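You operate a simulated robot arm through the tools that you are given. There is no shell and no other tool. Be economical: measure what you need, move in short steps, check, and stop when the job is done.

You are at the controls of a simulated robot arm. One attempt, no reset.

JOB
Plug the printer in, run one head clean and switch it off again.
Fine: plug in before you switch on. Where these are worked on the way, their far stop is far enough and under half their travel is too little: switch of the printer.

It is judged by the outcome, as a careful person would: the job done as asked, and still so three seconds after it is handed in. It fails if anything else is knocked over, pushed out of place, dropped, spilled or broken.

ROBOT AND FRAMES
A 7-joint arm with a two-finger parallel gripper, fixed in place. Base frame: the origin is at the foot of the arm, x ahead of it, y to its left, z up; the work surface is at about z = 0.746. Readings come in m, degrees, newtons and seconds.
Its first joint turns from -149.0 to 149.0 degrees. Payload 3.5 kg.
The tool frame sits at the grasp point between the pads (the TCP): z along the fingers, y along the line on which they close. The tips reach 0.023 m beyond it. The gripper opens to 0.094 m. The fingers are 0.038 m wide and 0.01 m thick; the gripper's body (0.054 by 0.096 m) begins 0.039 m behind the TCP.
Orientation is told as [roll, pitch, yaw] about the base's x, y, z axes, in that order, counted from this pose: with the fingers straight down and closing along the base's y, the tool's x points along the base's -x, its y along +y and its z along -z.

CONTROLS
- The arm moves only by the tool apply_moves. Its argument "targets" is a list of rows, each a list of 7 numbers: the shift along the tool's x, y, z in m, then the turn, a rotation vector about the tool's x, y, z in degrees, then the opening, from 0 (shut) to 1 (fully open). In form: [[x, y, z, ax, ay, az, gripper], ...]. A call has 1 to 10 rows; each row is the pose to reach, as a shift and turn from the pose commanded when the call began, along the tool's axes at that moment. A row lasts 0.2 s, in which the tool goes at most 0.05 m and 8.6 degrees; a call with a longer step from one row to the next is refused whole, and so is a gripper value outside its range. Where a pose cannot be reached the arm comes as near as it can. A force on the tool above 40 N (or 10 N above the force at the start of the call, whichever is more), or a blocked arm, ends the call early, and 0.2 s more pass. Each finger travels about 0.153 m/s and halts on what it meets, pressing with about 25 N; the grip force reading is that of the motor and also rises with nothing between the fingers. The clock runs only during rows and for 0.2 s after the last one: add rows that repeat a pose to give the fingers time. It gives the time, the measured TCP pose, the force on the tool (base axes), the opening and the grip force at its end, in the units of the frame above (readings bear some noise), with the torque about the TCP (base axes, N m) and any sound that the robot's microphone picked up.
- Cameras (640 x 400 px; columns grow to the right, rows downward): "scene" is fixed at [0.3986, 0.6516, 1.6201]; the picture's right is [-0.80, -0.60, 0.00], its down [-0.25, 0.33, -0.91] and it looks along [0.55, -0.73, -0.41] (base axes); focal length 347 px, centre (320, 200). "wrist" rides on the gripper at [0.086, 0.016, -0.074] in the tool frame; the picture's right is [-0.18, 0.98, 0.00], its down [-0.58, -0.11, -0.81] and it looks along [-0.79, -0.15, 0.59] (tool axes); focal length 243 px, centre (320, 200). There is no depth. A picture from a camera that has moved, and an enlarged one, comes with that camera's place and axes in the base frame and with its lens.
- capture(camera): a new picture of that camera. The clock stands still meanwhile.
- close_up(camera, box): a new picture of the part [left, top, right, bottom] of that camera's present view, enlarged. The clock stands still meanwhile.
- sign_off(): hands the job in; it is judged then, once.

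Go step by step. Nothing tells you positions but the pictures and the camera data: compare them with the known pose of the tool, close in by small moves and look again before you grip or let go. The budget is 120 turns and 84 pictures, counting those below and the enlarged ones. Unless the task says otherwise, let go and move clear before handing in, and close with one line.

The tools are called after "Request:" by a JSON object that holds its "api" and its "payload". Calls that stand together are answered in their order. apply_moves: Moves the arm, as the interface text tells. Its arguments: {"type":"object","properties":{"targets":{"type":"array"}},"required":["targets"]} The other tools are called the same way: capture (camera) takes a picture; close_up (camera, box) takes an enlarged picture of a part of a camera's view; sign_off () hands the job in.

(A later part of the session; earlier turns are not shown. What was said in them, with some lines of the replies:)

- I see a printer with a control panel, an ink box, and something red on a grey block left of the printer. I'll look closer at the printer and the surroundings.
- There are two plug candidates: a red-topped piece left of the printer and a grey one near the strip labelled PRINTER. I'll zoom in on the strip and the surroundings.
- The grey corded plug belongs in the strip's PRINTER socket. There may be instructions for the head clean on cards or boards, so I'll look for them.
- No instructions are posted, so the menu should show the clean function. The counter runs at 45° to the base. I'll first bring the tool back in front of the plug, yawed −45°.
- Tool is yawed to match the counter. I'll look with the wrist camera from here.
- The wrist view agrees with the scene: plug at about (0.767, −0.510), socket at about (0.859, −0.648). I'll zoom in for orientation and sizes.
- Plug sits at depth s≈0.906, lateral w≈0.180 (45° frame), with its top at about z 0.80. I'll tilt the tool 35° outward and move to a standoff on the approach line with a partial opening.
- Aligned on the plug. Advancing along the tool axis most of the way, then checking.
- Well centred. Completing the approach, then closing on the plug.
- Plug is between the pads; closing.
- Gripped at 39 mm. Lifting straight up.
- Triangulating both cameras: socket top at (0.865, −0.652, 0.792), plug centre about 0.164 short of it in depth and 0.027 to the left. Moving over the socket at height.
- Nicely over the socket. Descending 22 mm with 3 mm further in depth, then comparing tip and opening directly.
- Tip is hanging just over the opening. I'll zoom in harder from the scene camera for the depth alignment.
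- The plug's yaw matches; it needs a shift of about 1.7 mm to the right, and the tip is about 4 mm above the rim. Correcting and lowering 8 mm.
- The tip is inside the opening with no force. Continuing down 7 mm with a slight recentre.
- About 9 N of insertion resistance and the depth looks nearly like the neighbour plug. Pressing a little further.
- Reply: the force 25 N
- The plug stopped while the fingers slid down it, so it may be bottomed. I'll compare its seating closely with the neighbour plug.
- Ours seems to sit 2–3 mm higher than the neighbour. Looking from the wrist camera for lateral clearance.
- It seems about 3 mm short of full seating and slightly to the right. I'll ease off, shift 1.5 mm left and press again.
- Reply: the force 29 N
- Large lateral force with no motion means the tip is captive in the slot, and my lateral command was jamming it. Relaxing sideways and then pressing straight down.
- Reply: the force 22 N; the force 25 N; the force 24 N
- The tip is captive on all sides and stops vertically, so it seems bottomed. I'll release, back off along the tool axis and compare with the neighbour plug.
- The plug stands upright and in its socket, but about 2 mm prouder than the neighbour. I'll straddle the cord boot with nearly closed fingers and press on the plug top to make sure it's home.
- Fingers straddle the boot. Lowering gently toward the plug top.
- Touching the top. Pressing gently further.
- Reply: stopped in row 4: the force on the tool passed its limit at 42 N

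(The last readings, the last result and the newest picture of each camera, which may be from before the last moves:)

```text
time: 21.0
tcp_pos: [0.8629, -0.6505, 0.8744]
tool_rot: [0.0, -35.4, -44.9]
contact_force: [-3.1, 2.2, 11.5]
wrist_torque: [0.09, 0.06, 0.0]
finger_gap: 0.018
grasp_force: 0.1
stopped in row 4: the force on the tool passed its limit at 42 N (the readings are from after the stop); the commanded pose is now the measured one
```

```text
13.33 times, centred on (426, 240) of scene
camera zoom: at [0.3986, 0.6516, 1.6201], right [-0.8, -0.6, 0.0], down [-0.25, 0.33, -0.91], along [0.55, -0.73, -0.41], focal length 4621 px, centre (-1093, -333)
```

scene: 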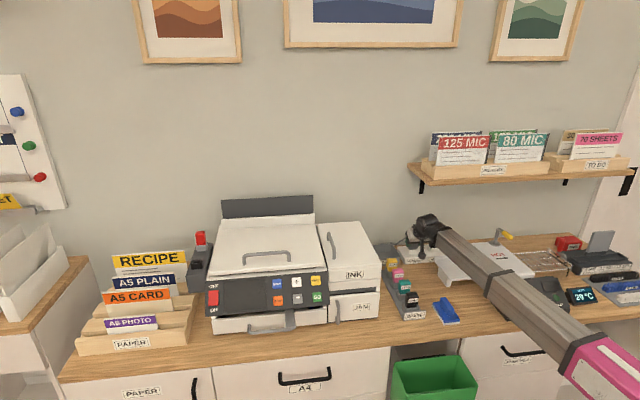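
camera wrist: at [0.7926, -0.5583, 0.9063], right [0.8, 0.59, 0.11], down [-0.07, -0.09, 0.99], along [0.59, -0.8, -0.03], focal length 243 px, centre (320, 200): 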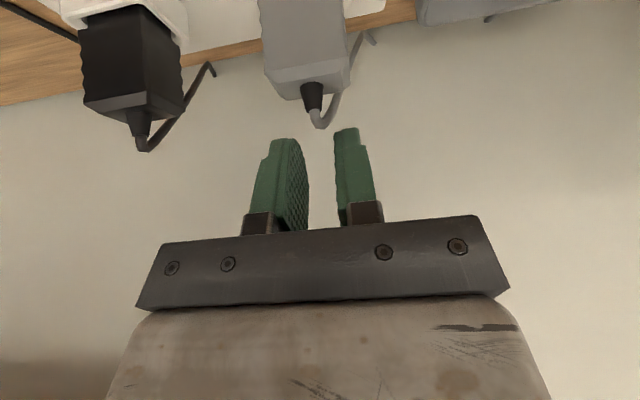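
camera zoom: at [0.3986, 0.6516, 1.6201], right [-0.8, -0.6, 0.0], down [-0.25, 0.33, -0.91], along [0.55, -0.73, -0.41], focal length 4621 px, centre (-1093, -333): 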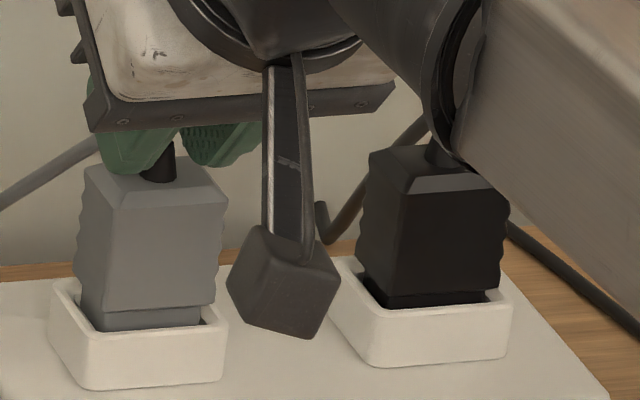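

At 42 N the plug doesn't move any further, so it is fully home. Retracting back and up.

Request:
{"api": "apply_moves", "payload": {"targets": [[-0.002, 0, -0.02, 0, 0, 0, 0.19], [-0.004, 0, -0.06, 0, 0, 0, 0.1], [-0.006, 0, -0.1, 0, 0, 0, 0], [-0.01, 0, -0.145, 0, 0, 0, 0], [-0.03, 0, -0.18, 0, 0, 0, 0], [-0.05, 0, -0.21, 0, 0, 0, 0], [-0.07, 0, -0.24, 0, 0, 0, 0]]}}

Request:
{"api": "capture", "payload": {"camera": "scene"}}

```text
time: 22.3
tcp_pos: [0.805, -0.5931, 1.0331]
tool_rot: [0.0, -34.3, -45.0]
contact_force: [2.8, -2.1, -12.9]
wrist_torque: [0.34, 0.12, 0.04]
finger_gap: 0.0001
grasp_force: 24.9
stopped in row 6: the force on the tool passed its limit at 68 N (the readings are from after the stop); the commanded pose is now the measured one
```

```text
37 pictures are left
```

scene: 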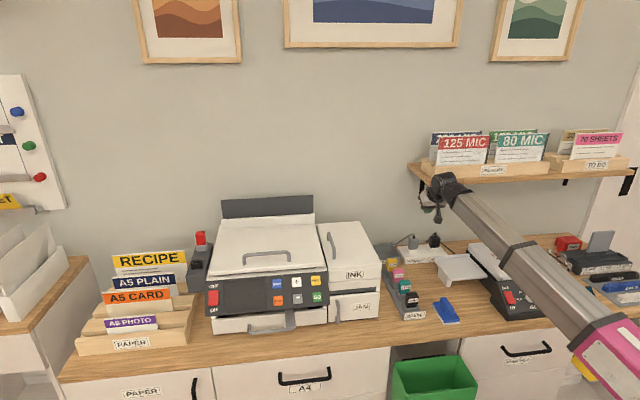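

The wrist bumped the shelf's underside. I'll check the shelf items and back straight out below it.

Request:
{"api": "close_up", "payload": {"camera": "scene", "box": [390, 110, 640, 270]}}

Request:
{"api": "apply_moves", "payload": {"targets": [[0.0155, 0, 0.01, 0, 0, 0, 0], [0.04, 0, -0.007, 0, 0, 0, 0], [0.073, 0, -0.03, 0, 0, 0, 0], [0.106, 0, -0.053, 0, 0, 0, 0], [0.139, 0, -0.076, 0, 0, 0, 0], [0.17, 0, -0.099, 0, 0, 0, 0]]}}

```text
2.50 times, centred on (515, 190) of scene
camera zoom: at [0.3986, 0.6516, 1.6201], right [-0.8, -0.6, 0.0], down [-0.25, 0.33, -0.91], along [0.55, -0.73, -0.41], focal length 866 px, centre (-168, 225)
```

zoom: 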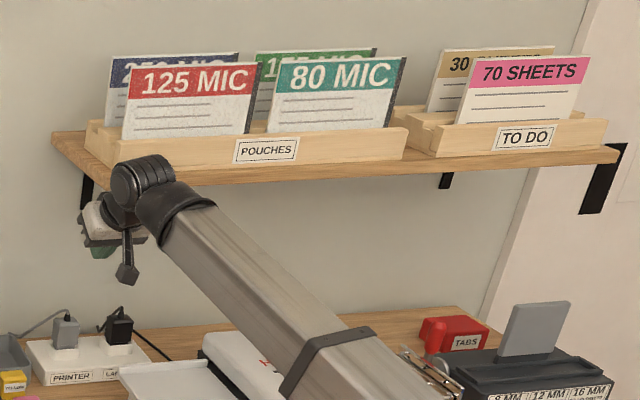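

```text
time: 23.7
tcp_pos: [0.6667, -0.4528, 1.0192]
tool_rot: [0.0, -34.4, -45.0]
contact_force: [0.0, 0.1, -0.3]
wrist_torque: [0.0, -0.02, 0.02]
finger_gap: 0.0
grasp_force: 25.4
```

The shelf items are undisturbed. Now moving left toward the front of the printer at height.

Request:
{"api": "apply_moves", "payload": {"targets": [[0.0083, 0.035, -0.0215, 0, 0, 0, 0], [0.0166, 0.07, -0.0429, 0, 0, 0, 0], [0.0249, 0.105, -0.0643, 0, 0, 0, 0], [0.0332, 0.14, -0.0858, 0, 0, 0, 0], [0.0415, 0.175, -0.1072, 0, 0, 0, 0], [0.0498, 0.21, -0.1287, 0, 0, 0, 0], [0.058, 0.245, -0.15, 0, 0, 0, 0], [0.0664, 0.28, -0.1716, 0, 0, 0, 0], [0.0747, 0.315, -0.193, 0, 0, 0, 0], [0.083, 0.35, -0.2145, 0, 0, 0, 0]]}}

```text
time: 25.9
tcp_pos: [0.7809, -0.0719, 1.1504]
tool_rot: [0.0, -34.5, -44.9]
contact_force: [-0.3, -0.3, -0.3]
wrist_torque: [-0.03, 0.02, 0.0]
finger_gap: 0.0001
grasp_force: 24.6
```

Request:
{"api": "apply_moves", "payload": {"targets": [[0, 0, 0, 0, 6.9, 0, 0], [0, 0, 0, 0, 13.8, 0, 0], [0, 0, 0, 0, 20.7, 0, 0], [0, 0, 0, 0, 27.6, 0, 0]]}}

Request:
{"api": "capture", "payload": {"camera": "wrist"}}

```text
time: 26.9
tcp_pos: [0.7802, -0.0736, 1.1491]
tool_rot: [0.0, -6.8, -44.9]
contact_force: [-0.3, 0.2, 0.1]
wrist_torque: [0.0, 0.0, 0.0]
finger_gap: 0.0001
grasp_force: 25.0
```

```text
35 pictures are left
camera wrist: at [0.7236, 0.0062, 1.214], right [0.82, 0.57, 0.02], down [0.26, -0.42, 0.87], along [0.5, -0.71, -0.49], focal length 243 px, centre (320, 200)
```

wrist: 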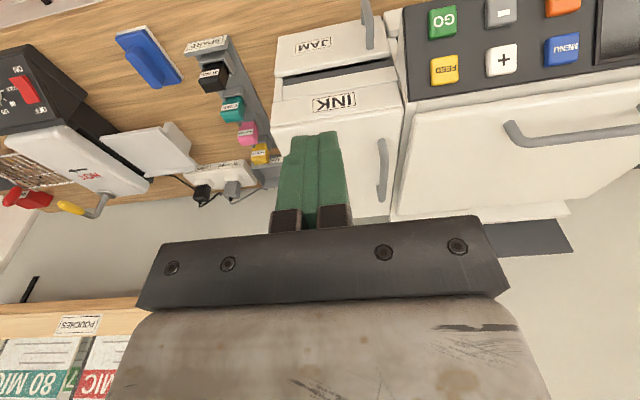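

Triangulated: GO at (0.921, −0.026, 0.907), MENU at (1.026, 0.038, 0.948), and the switch at about (1.151, 0.183, 0.927) on a panel sloped about 55°. Moving to a standoff before the switch.

Request:
{"api": "apply_moves", "payload": {"targets": [[0.004, 0.0398, 0.0132, -0.3, 0, -2.48, 0], [0.0081, 0.0796, 0.0264, -0.6, 0, -4.96, 0], [0.0121, 0.1194, 0.0396, -0.9, 0, -7.44, 0], [0.0162, 0.1592, 0.0528, -1.2, 0, -9.92, 0], [0.0202, 0.199, 0.066, -1.5, 0, -12.4, 0], [0.0243, 0.2388, 0.0792, -1.8, 0, -14.9, 0], [0.0283, 0.2786, 0.0924, -2.1, 0, -17.4, 0], [0.0324, 0.3184, 0.1056, -2.4, 0, -19.8, 0], [0.0364, 0.3582, 0.1188, -2.7, 0, -22.3, 0], [0.0405, 0.398, 0.132, -2.96, 0, -24.8, 0]]}}

Request:
{"api": "capture", "payload": {"camera": "wrist"}}

```text
time: 29.1
tcp_pos: [1.0448, 0.2276, 1.0157]
tool_rot: [-0.1, -6.9, -20.0]
contact_force: [0.2, -0.1, -0.4]
wrist_torque: [-0.03, 0.0, -0.01]
finger_gap: 0.0002
grasp_force: 25.0
```

```text
34 pictures are left
camera wrist: at [0.9609, 0.2751, 1.079], right [0.51, 0.86, 0.02], down [0.42, -0.27, 0.87], along [0.75, -0.43, -0.49], focal length 243 px, centre (320, 200)
```

wrist: 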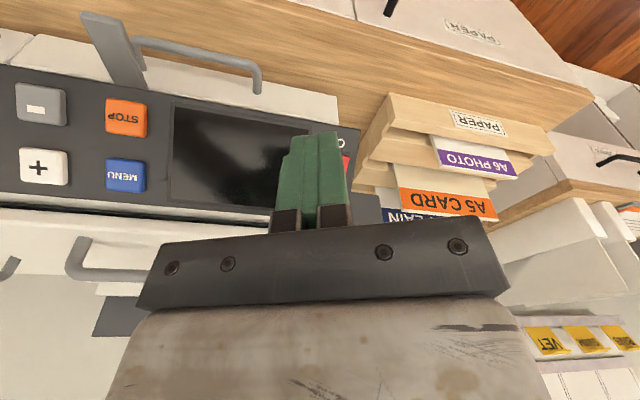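

Measurements check out. Tilting the tool to 40° for the press on the switch's ON half.

Request:
{"api": "apply_moves", "payload": {"targets": [[0, 0, 0, 0, -6.6, 0, 0], [0, 0, 0, 0, -13.2, 0, 0], [0, 0, 0, 0, -19.8, 0, 0], [0, 0, 0, 0, -26.4, 0, 0], [0, 0, 0, 0, -33, 0, 0]]}}

Request:
{"api": "close_up", "payload": {"camera": "scene", "box": [180, 200, 340, 340]}}

Request:
{"api": "capture", "payload": {"camera": "wrist"}}

```text
time: 30.3
tcp_pos: [1.0436, 0.2284, 1.0139]
tool_rot: [-0.1, -40.0, -19.9]
contact_force: [0.3, 0.0, 0.2]
wrist_torque: [0.02, 0.02, 0.05]
finger_gap: 0.0001
grasp_force: 24.8
```

```text
2.86 times, centred on (260, 270) of scene
camera zoom: at [0.3986, 0.6516, 1.6201], right [-0.8, -0.6, 0.0], down [-0.25, 0.33, -0.91], along [0.55, -0.73, -0.41], focal length 990 px, centre (491, 0)
```

zoom: 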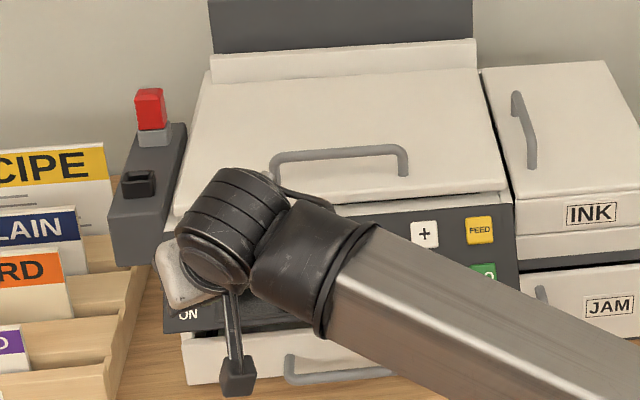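

```text
32 pictures are left
camera wrist: at [0.9405, 0.2824, 1.0159], right [0.47, 0.88, 0.12], down [-0.11, -0.08, 0.99], along [0.88, -0.48, 0.06], focal length 243 px, centre (320, 200)
```

wrist: 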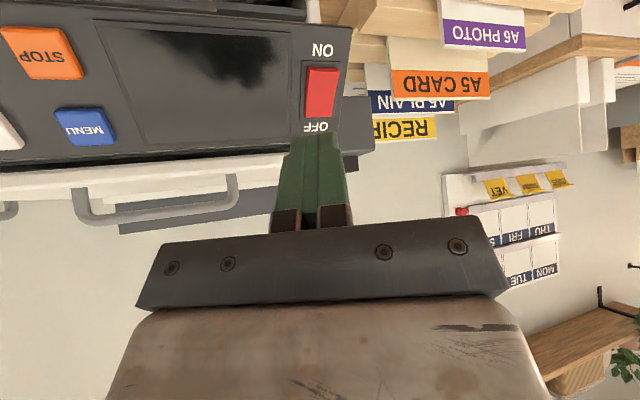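

The switch centre is confirmed; my approach line ends on its lower (ON) half. Advancing.

Request:
{"api": "apply_moves", "payload": {"targets": [[0, 0, 0.03, 0, 0, 0, 0], [0, 0, 0.06, 0, 0, 0, 0], [0, 0, 0.085, 0, 0, 0, 0], [0, 0, 0.095, 0, 0, 0, 0], [0, 0, 0.105, 0, 0, 0, 0]]}}

Request:
{"api": "close_up", "payload": {"camera": "wrist", "box": [220, 40, 420, 240]}}

```text
time: 31.5
tcp_pos: [1.1075, 0.2038, 0.9334]
tool_rot: [0.0, -39.9, -20.0]
contact_force: [-0.2, 0.2, 0.0]
wrist_torque: [-0.01, 0.01, 0.02]
finger_gap: 0.0
grasp_force: 24.5
```

```text
2.00 times, centred on (320, 140) of wrist
camera zoom: at [1.0045, 0.2585, 0.9348], right [0.47, 0.88, 0.12], down [-0.1, -0.08, 0.99], along [0.88, -0.48, 0.05], focal length 485 px, centre (320, 320)
```

zoom: 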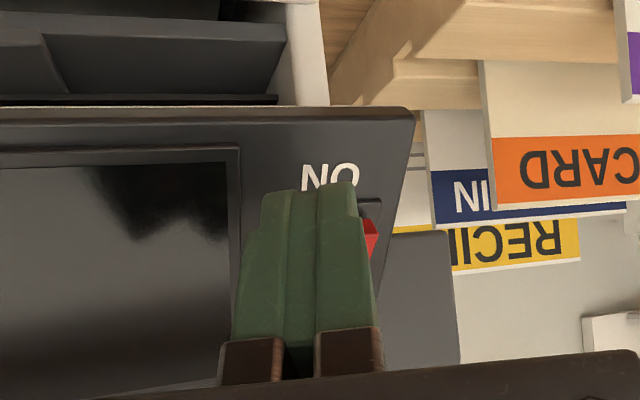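

Request:
{"api": "apply_moves", "payload": {"targets": [[0, 0.003, 0.006, 0, 0, 0, 0], [0, 0.003, 0.012, 0, 0, 0, 0], [0, 0.003, 0.016, 0, 0, 0, 0], [0, 0.003, 0.02, 0, 0, 0, 0], [0, 0.003, 0.024, 0, 0, 0, 0]]}}

Request:
{"api": "close_up", "payload": {"camera": "wrist", "box": [220, 40, 420, 240]}}

```text
time: 32.4
tcp_pos: [1.1141, 0.204, 0.9264]
tool_rot: [0.1, -40.1, -19.9]
contact_force: [-13.6, 6.3, 13.2]
wrist_torque: [-0.19, -0.22, -0.13]
finger_gap: 0.0
grasp_force: 25.1
stopped in row 4: the force on the tool passed its limit at 45 N (the readings are from after the stop); the commanded pose is now the measured one
```

```text
2.00 times, centred on (320, 140) of wrist
camera zoom: at [1.0117, 0.2589, 0.9265], right [0.47, 0.88, 0.12], down [-0.11, -0.08, 0.99], along [0.88, -0.48, 0.06], focal length 485 px, centre (320, 320)
```

zoom: 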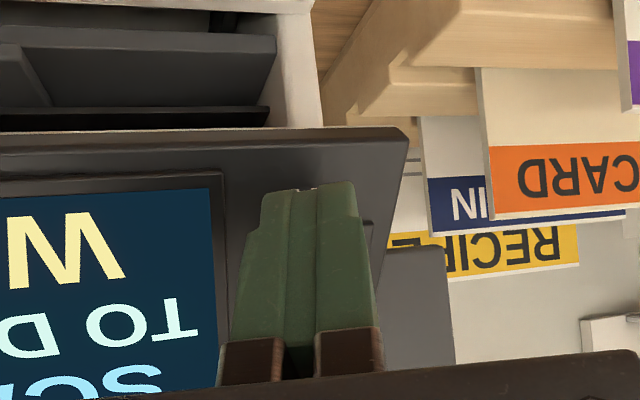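

The display lit up: the printer has power and is on. Backing off to read the screen.

Request:
{"api": "apply_moves", "payload": {"targets": [[0, 0, -0.03, 0, 0, 0, 0], [0, 0, -0.07, 0, 0, 0, 0], [0, 0, -0.11, 0, 0, 0, 0]]}}

Request:
{"api": "capture", "payload": {"camera": "wrist"}}

```text
time: 33.2
tcp_pos: [1.0466, 0.2278, 1.0065]
tool_rot: [0.1, -40.1, -19.9]
contact_force: [0.0, -0.8, 0.7]
wrist_torque: [-0.01, 0.04, 0.02]
finger_gap: 0.0001
grasp_force: 24.6
```

```text
29 pictures are left
camera wrist: at [0.9441, 0.2824, 1.0082], right [0.47, 0.88, 0.12], down [-0.11, -0.08, 0.99], along [0.88, -0.48, 0.06], focal length 243 px, centre (320, 200)
```

wrist: 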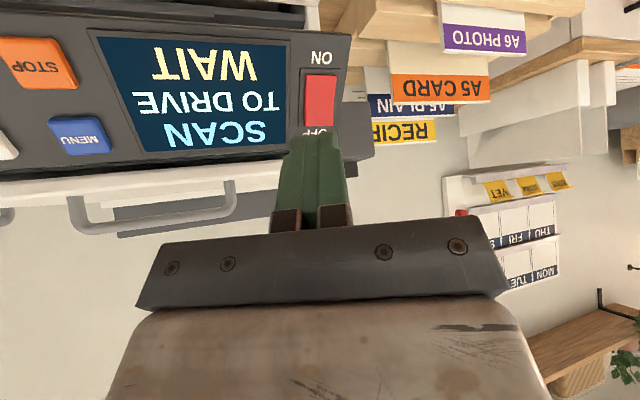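

The screen reads "SCAN TO DRIVE / WAIT", so MENU should step through functions. Moving to a standoff in front of MENU, more square to the panel.

Request:
{"api": "apply_moves", "payload": {"targets": [[0.0049, -0.0333, -0.0006, 1.9, -2, 2.3, 0], [0.0097, -0.0666, -0.0012, 3.8, -4, 4.6, 0], [0.0146, -0.0999, -0.0018, 5.8, -6, 6.9, 0], [0.0194, -0.1332, -0.0024, 7.7, -8, 9.2, 0], [0.0243, -0.1665, -0.003, 9.6, -10, 11.5, 0]]}}

Request:
{"api": "capture", "payload": {"camera": "wrist"}}

```text
time: 34.4
tcp_pos: [0.9759, 0.0797, 0.9976]
tool_rot: [2.2, -50.0, -36.5]
contact_force: [0.5, 0.3, -0.4]
wrist_torque: [0.03, 0.01, 0.0]
finger_gap: 0.0
grasp_force: 25.2
```

```text
28 pictures are left
camera wrist: at [0.892, 0.1573, 0.9796], right [0.66, 0.74, 0.16], down [-0.27, 0.03, 0.96], along [0.7, -0.68, 0.22], focal length 243 px, centre (320, 200)
```

wrist: 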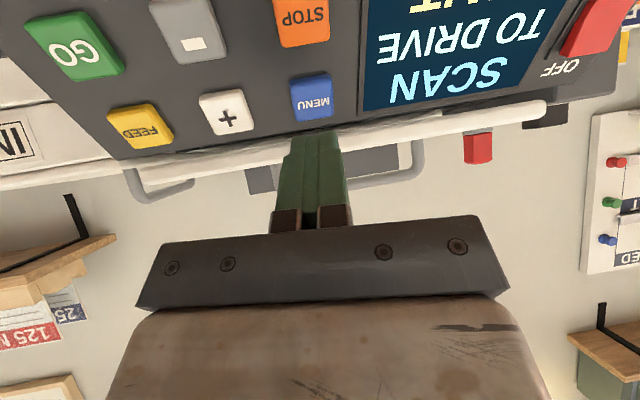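

Request:
{"api": "apply_moves", "payload": {"targets": [[0.002, -0.001, 0.02, 0, 0, 0, 0], [0.004, -0.002, 0.04, 0, 0, 0, 0], [0.005, -0.003, 0.05, 0, 0, 0, 0], [0.0055, -0.003, 0.054, 0, 0, 0, 0], [0.0058, -0.003, 0.057, 0, 0, 0, 0]]}}

Request:
{"api": "capture", "payload": {"camera": "wrist"}}

```text
time: 35.6
tcp_pos: [1.0054, 0.0547, 0.9527]
tool_rot: [2.2, -49.9, -36.5]
contact_force: [-0.3, 0.0, 0.4]
wrist_torque: [0.0, 0.0, -0.01]
finger_gap: 0.0001
grasp_force: 25.3
heard: click
```

```text
27 pictures are left
camera wrist: at [0.9213, 0.133, 0.9355], right [0.66, 0.74, 0.16], down [-0.27, 0.03, 0.96], along [0.7, -0.68, 0.22], focal length 243 px, centre (320, 200)
```

wrist: 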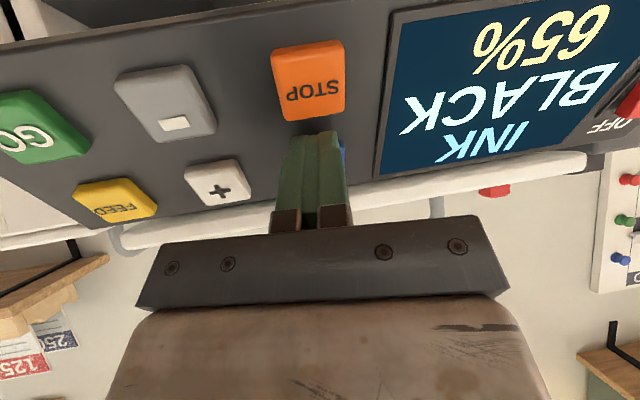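

A click: the menu advanced to "INK / BLACK 65%". I'll release and press MENU again.

Request:
{"api": "apply_moves", "payload": {"targets": [[0, 0, -0.015, 0, 0, 0, 0], [0, 0, -0.015, 0, 0, 0, 0], [0, 0, -0.003, 0, 0, 0, 0], [0, 0, 0, 0, 0, 0, 0]]}}

Request:
{"api": "capture", "payload": {"camera": "wrist"}}

```text
time: 36.6
tcp_pos: [1.0051, 0.0543, 0.9526]
tool_rot: [2.1, -49.9, -36.4]
contact_force: [-0.6, 0.1, 2.9]
wrist_torque: [-0.05, -0.03, -0.01]
finger_gap: 0.0001
grasp_force: 25.0
heard: click
```

```text
26 pictures are left
camera wrist: at [0.9213, 0.1323, 0.9346], right [0.66, 0.74, 0.16], down [-0.27, 0.03, 0.96], along [0.7, -0.68, 0.22], focal length 243 px, centre (320, 200)
```

wrist: 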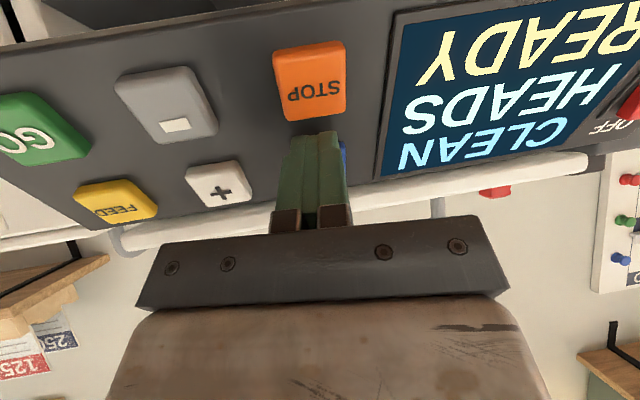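

"CLEAN HEADS / READY" is selected. Retracting and moving in front of GO.

Request:
{"api": "apply_moves", "payload": {"targets": [[0, 0, -0.03, 0, 0, 0, 0], [0, 0, -0.05, 0, 0, 0, 0], [0.0155, -0.0286, -0.052, 0, 0, 0, 0], [0.0309, -0.0571, -0.0545, 0, 0, 0, 0], [0.0463, -0.0857, -0.057, 0, 0, 0, 0], [0.0618, -0.1142, -0.059, 0, 0, 0, 0]]}}

Request:
{"api": "capture", "payload": {"camera": "wrist"}}

```text
time: 38.0
tcp_pos: [0.8683, 0.0082, 0.9403]
tool_rot: [2.2, -49.9, -36.3]
contact_force: [1.2, -0.2, 0.4]
wrist_torque: [0.01, -0.03, -0.01]
finger_gap: 0.0
grasp_force: 25.0
```

```text
25 pictures are left
camera wrist: at [0.7847, 0.0872, 0.9224], right [0.66, 0.74, 0.16], down [-0.27, 0.03, 0.96], along [0.7, -0.68, 0.22], focal length 243 px, centre (320, 200)
```

wrist: 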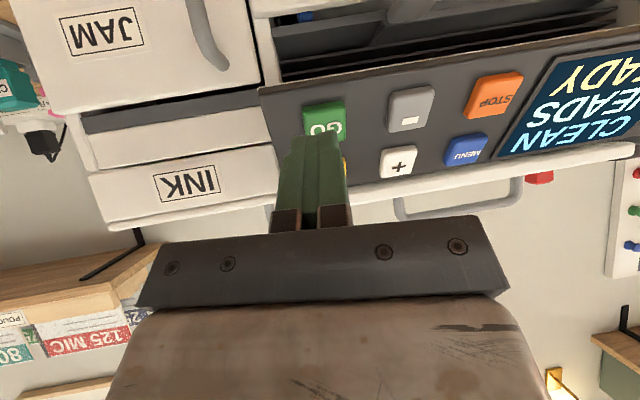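

Finger lines up with GO. Pressing once.

Request:
{"api": "apply_moves", "payload": {"targets": [[-0.001, 0.0046, 0.01, 0, 0, 0, 0], [-0.001, 0.0046, 0.028, 0, 0, 0, 0], [-0.001, 0.0046, 0.038, 0, 0, 0, 0], [-0.001, 0.0046, 0.043, 0, 0, 0, 0], [-0.001, 0.0046, 0.047, 0, 0, 0, 0]]}}

Request:
{"api": "capture", "payload": {"camera": "wrist"}}

```text
time: 39.2
tcp_pos: [0.9022, -0.0072, 0.9119]
tool_rot: [2.1, -49.9, -36.5]
contact_force: [-7.8, 3.4, 4.5]
wrist_torque: [-0.07, 0.09, -0.09]
finger_gap: 0.0
grasp_force: 25.2
heard: click
```

```text
24 pictures are left
camera wrist: at [0.8191, 0.0718, 0.8943], right [0.66, 0.74, 0.16], down [-0.27, 0.03, 0.96], along [0.7, -0.68, 0.22], focal length 243 px, centre (320, 200)
```

wrist: 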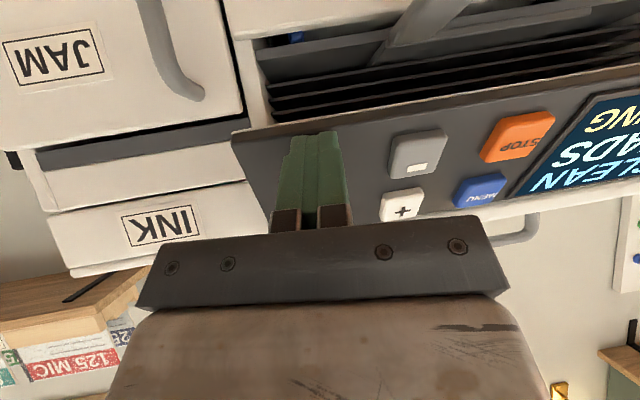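

The clean has started. Backing off and waiting while it runs.

Request:
{"api": "apply_moves", "payload": {"targets": [[0, 0, -0.03, 0, 0, 0, 0], [0, 0, -0.07, 0, 0, 0, 0], [0, 0, -0.1, 0, 0, 0, 0], [0, 0, -0.1, 0, 0, 0, 0]]}}

Request:
{"api": "close_up", "payload": {"camera": "scene", "box": [200, 265, 340, 340]}}

```text
time: 40.2
tcp_pos: [0.8388, 0.0337, 0.9749]
tool_rot: [2.1, -49.8, -36.4]
contact_force: [0.1, 0.5, 0.2]
wrist_torque: [-0.02, 0.0, -0.02]
finger_gap: 0.0
grasp_force: 24.9
```

```text
4.57 times, centred on (270, 302) of scene
camera zoom: at [0.3986, 0.6516, 1.6201], right [-0.8, -0.6, 0.0], down [-0.25, 0.33, -0.91], along [0.55, -0.73, -0.41], focal length 1584 px, centre (549, -269)
```

zoom: 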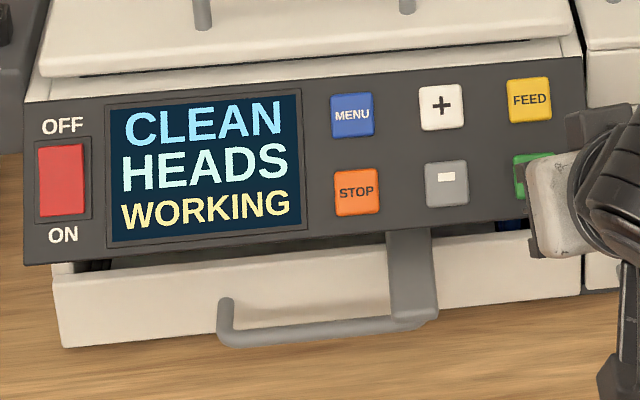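

It shows "CLEAN HEADS / WORKING". While it runs, I'll move to a standoff before the switch's OFF half without touching anything.

Request:
{"api": "apply_moves", "payload": {"targets": [[-0.0111, 0.035, 0.003, -1.2, 1.25, -1.44, 0], [-0.0222, 0.07, 0.006, -2.4, 2.5, -2.88, 0], [-0.0334, 0.105, 0.009, -3.6, 3.75, -4.3, 0], [-0.0445, 0.14, 0.012, -4.8, 5, -5.75, 0], [-0.0556, 0.175, 0.015, -6, 6.25, -7.2, 0], [-0.0667, 0.21, 0.018, -7.2, 7.5, -8.6, 0], [-0.0779, 0.245, 0.021, -8.4, 8.75, -10.1, 0], [-0.089, 0.28, 0.024, -9.6, 10, -11.5, 0]]}}

Request:
{"api": "capture", "payload": {"camera": "wrist"}}

```text
time: 42.0
tcp_pos: [1.0632, 0.2213, 1.0377]
tool_rot: [0.0, -40.0, -19.9]
contact_force: [-0.5, -0.3, 0.0]
wrist_torque: [0.0, -0.01, -0.04]
finger_gap: 0.0
grasp_force: 24.8
```

```text
22 pictures are left
camera wrist: at [0.9602, 0.2746, 1.0389], right [0.47, 0.88, 0.12], down [-0.11, -0.08, 0.99], along [0.88, -0.48, 0.06], focal length 243 px, centre (320, 200)
```

wrist: 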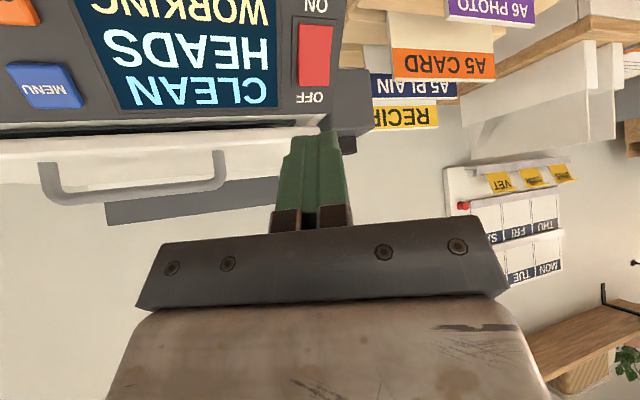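

Still WORKING. Waiting two seconds at a time.

Request:
{"api": "apply_moves", "payload": {"targets": [[0, 0, 0, 0, 0, 0, 0], [0, 0, 0, 0, 0, 0, 0], [0, 0, 0, 0, 0, 0, 0], [0, 0, 0, 0, 0, 0, 0], [0, 0, 0, 0, 0, 0, 0], [0, 0, 0, 0, 0, 0, 0], [0, 0, 0, 0, 0, 0, 0], [0, 0, 0, 0, 0, 0, 0], [0, 0, 0, 0, 0, 0, 0], [0, 0, 0, 0, 0, 0, 0]]}}

Request:
{"api": "capture", "payload": {"camera": "wrist"}}

```text
time: 44.2
tcp_pos: [1.0629, 0.2198, 1.037]
tool_rot: [0.0, -40.0, -20.0]
contact_force: [0.6, -0.5, 0.0]
wrist_torque: [0.02, -0.01, -0.03]
finger_gap: 0.0001
grasp_force: 24.6
```

```text
21 pictures are left
camera wrist: at [0.9596, 0.2746, 1.0388], right [0.47, 0.88, 0.12], down [-0.11, -0.08, 0.99], along [0.88, -0.48, 0.06], focal length 243 px, centre (320, 200)
```

wrist: 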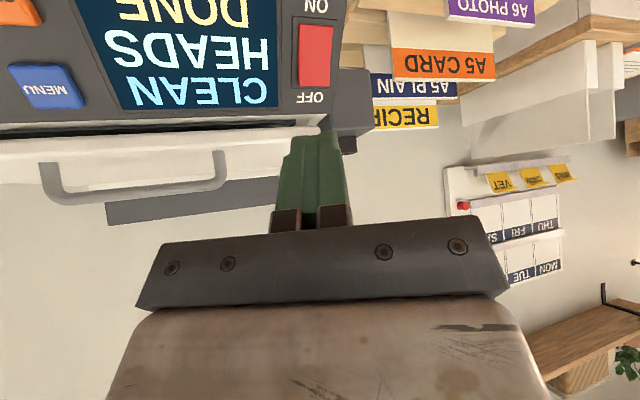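

DONE is shown, so the head clean is complete. Pressing the OFF half now.

Request:
{"api": "apply_moves", "payload": {"targets": [[0.0008, -0.001, 0.03, 0, 0, 0, 0], [0.0015, -0.002, 0.06, 0, 0, 0, 0], [0.002, -0.003, 0.08, 0, 0, 0, 0], [0.0024, -0.003, 0.09, 0, 0, 0, 0], [0.0024, -0.003, 0.098, 0, 0, 0, 0], [0.0024, -0.003, 0.103, 0, 0, 0, 0], [0.0024, -0.003, 0.108, 0, 0, 0, 0], [0.0024, -0.003, 0.112, 0, 0, 0, 0]]}}

Request:
{"api": "capture", "payload": {"camera": "wrist"}}

```text
time: 46.0
tcp_pos: [1.1254, 0.1944, 0.9471]
tool_rot: [0.0, -40.1, -20.0]
contact_force: [0.3, 0.5, 0.0]
wrist_torque: [0.02, 0.02, -0.01]
finger_gap: 0.0004
grasp_force: 25.1
```

```text
20 pictures are left
camera wrist: at [1.0233, 0.2483, 0.9489], right [0.47, 0.88, 0.12], down [-0.11, -0.08, 0.99], along [0.88, -0.48, 0.06], focal length 243 px, centre (320, 200)
```

wrist: 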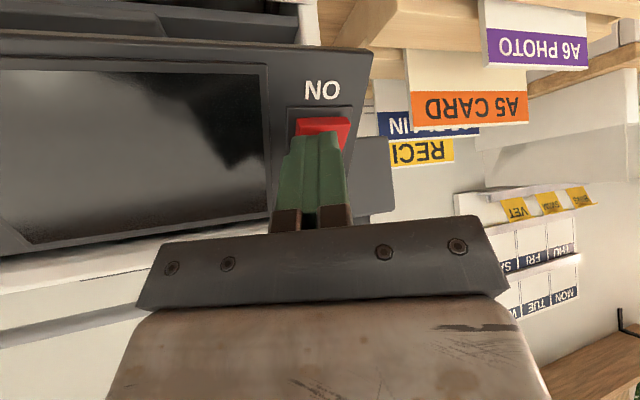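

The display went dark. I'll press slightly further to be sure it's at its stop, then back off.

Request:
{"api": "apply_moves", "payload": {"targets": [[0, 0, 0.003, 0, 0, 0, 0], [0, 0, 0.005, 0, 0, 0, 0]]}}

Request:
{"api": "apply_moves", "payload": {"targets": [[0, 0, -0.03, 0, 0, 0, 0], [0, 0, -0.07, 0, 0, 0, 0], [0, 0, -0.11, 0, 0, 0, 0], [0.01, -0.04, -0.13, 0, 0, 0, 0], [0.02, -0.08, -0.15, 0, 0, 0, 0], [0.03, -0.12, -0.17, 0, 0, 0, 0], [0.04, -0.16, -0.19, 0, 0, 0, 0]]}}

Request:
{"api": "capture", "payload": {"camera": "scene"}}

Request:
{"api": "close_up", "payload": {"camera": "scene", "box": [200, 265, 340, 340]}}

Request:
{"api": "close_up", "payload": {"camera": "scene", "box": [370, 220, 480, 295]}}

```text
time: 46.6
tcp_pos: [1.1253, 0.1929, 0.947]
tool_rot: [0.0, -40.2, -19.9]
contact_force: [-20.1, 4.0, 19.1]
wrist_torque: [-0.26, -0.01, -0.2]
finger_gap: 0.0
grasp_force: 24.6
```

```text
time: 48.2
tcp_pos: [0.9276, 0.0927, 1.0632]
tool_rot: [0.0, -40.0, -19.8]
contact_force: [0.2, 1.2, -0.2]
wrist_torque: [-0.02, 0.0, 0.04]
finger_gap: 0.0
grasp_force: 24.2
```

```text
19 pictures are left
```

scene: 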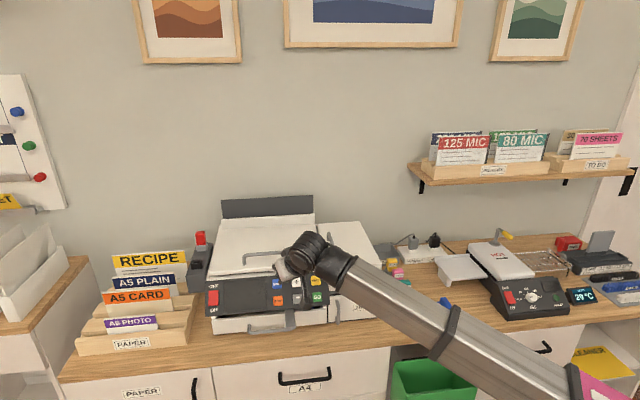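

```text
4.57 times, centred on (270, 302) of scene
camera zoom: at [0.3986, 0.6516, 1.6201], right [-0.8, -0.6, 0.0], down [-0.25, 0.33, -0.91], along [0.55, -0.73, -0.41], focal length 1584 px, centre (549, -269)
```

zoom: 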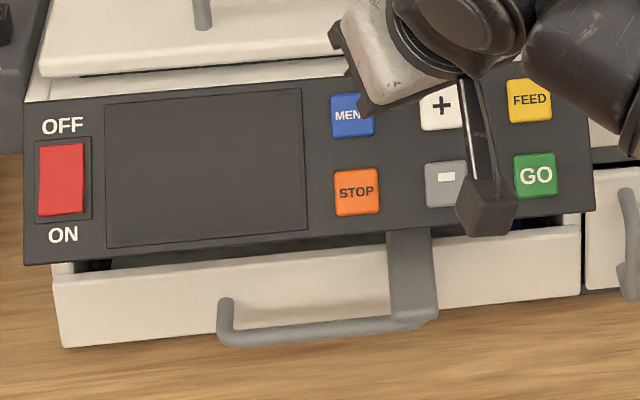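

```text
5.33 times, centred on (425, 258) of scene
camera zoom: at [0.3986, 0.6516, 1.6201], right [-0.8, -0.6, 0.0], down [-0.25, 0.33, -0.91], along [0.55, -0.73, -0.41], focal length 1848 px, centre (-240, -107)
```

zoom: 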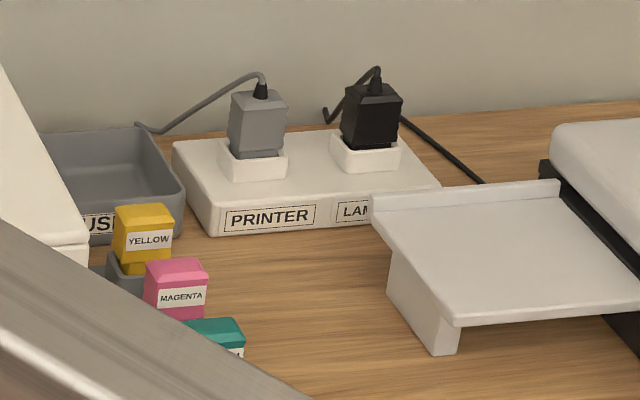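

The printer is plugged in, the screen is dark with the rocker back at OFF, and nothing else looks disturbed. The arm is clear, so I'm handing in.

Request:
{"api": "sign_off", "payload": {}}

```text
The job is handed in.
```

The printer is plugged in, one head clean ran to DONE, and it is switched off again; the wrist bumped the underside of the shelf once, but nothing on it moved.
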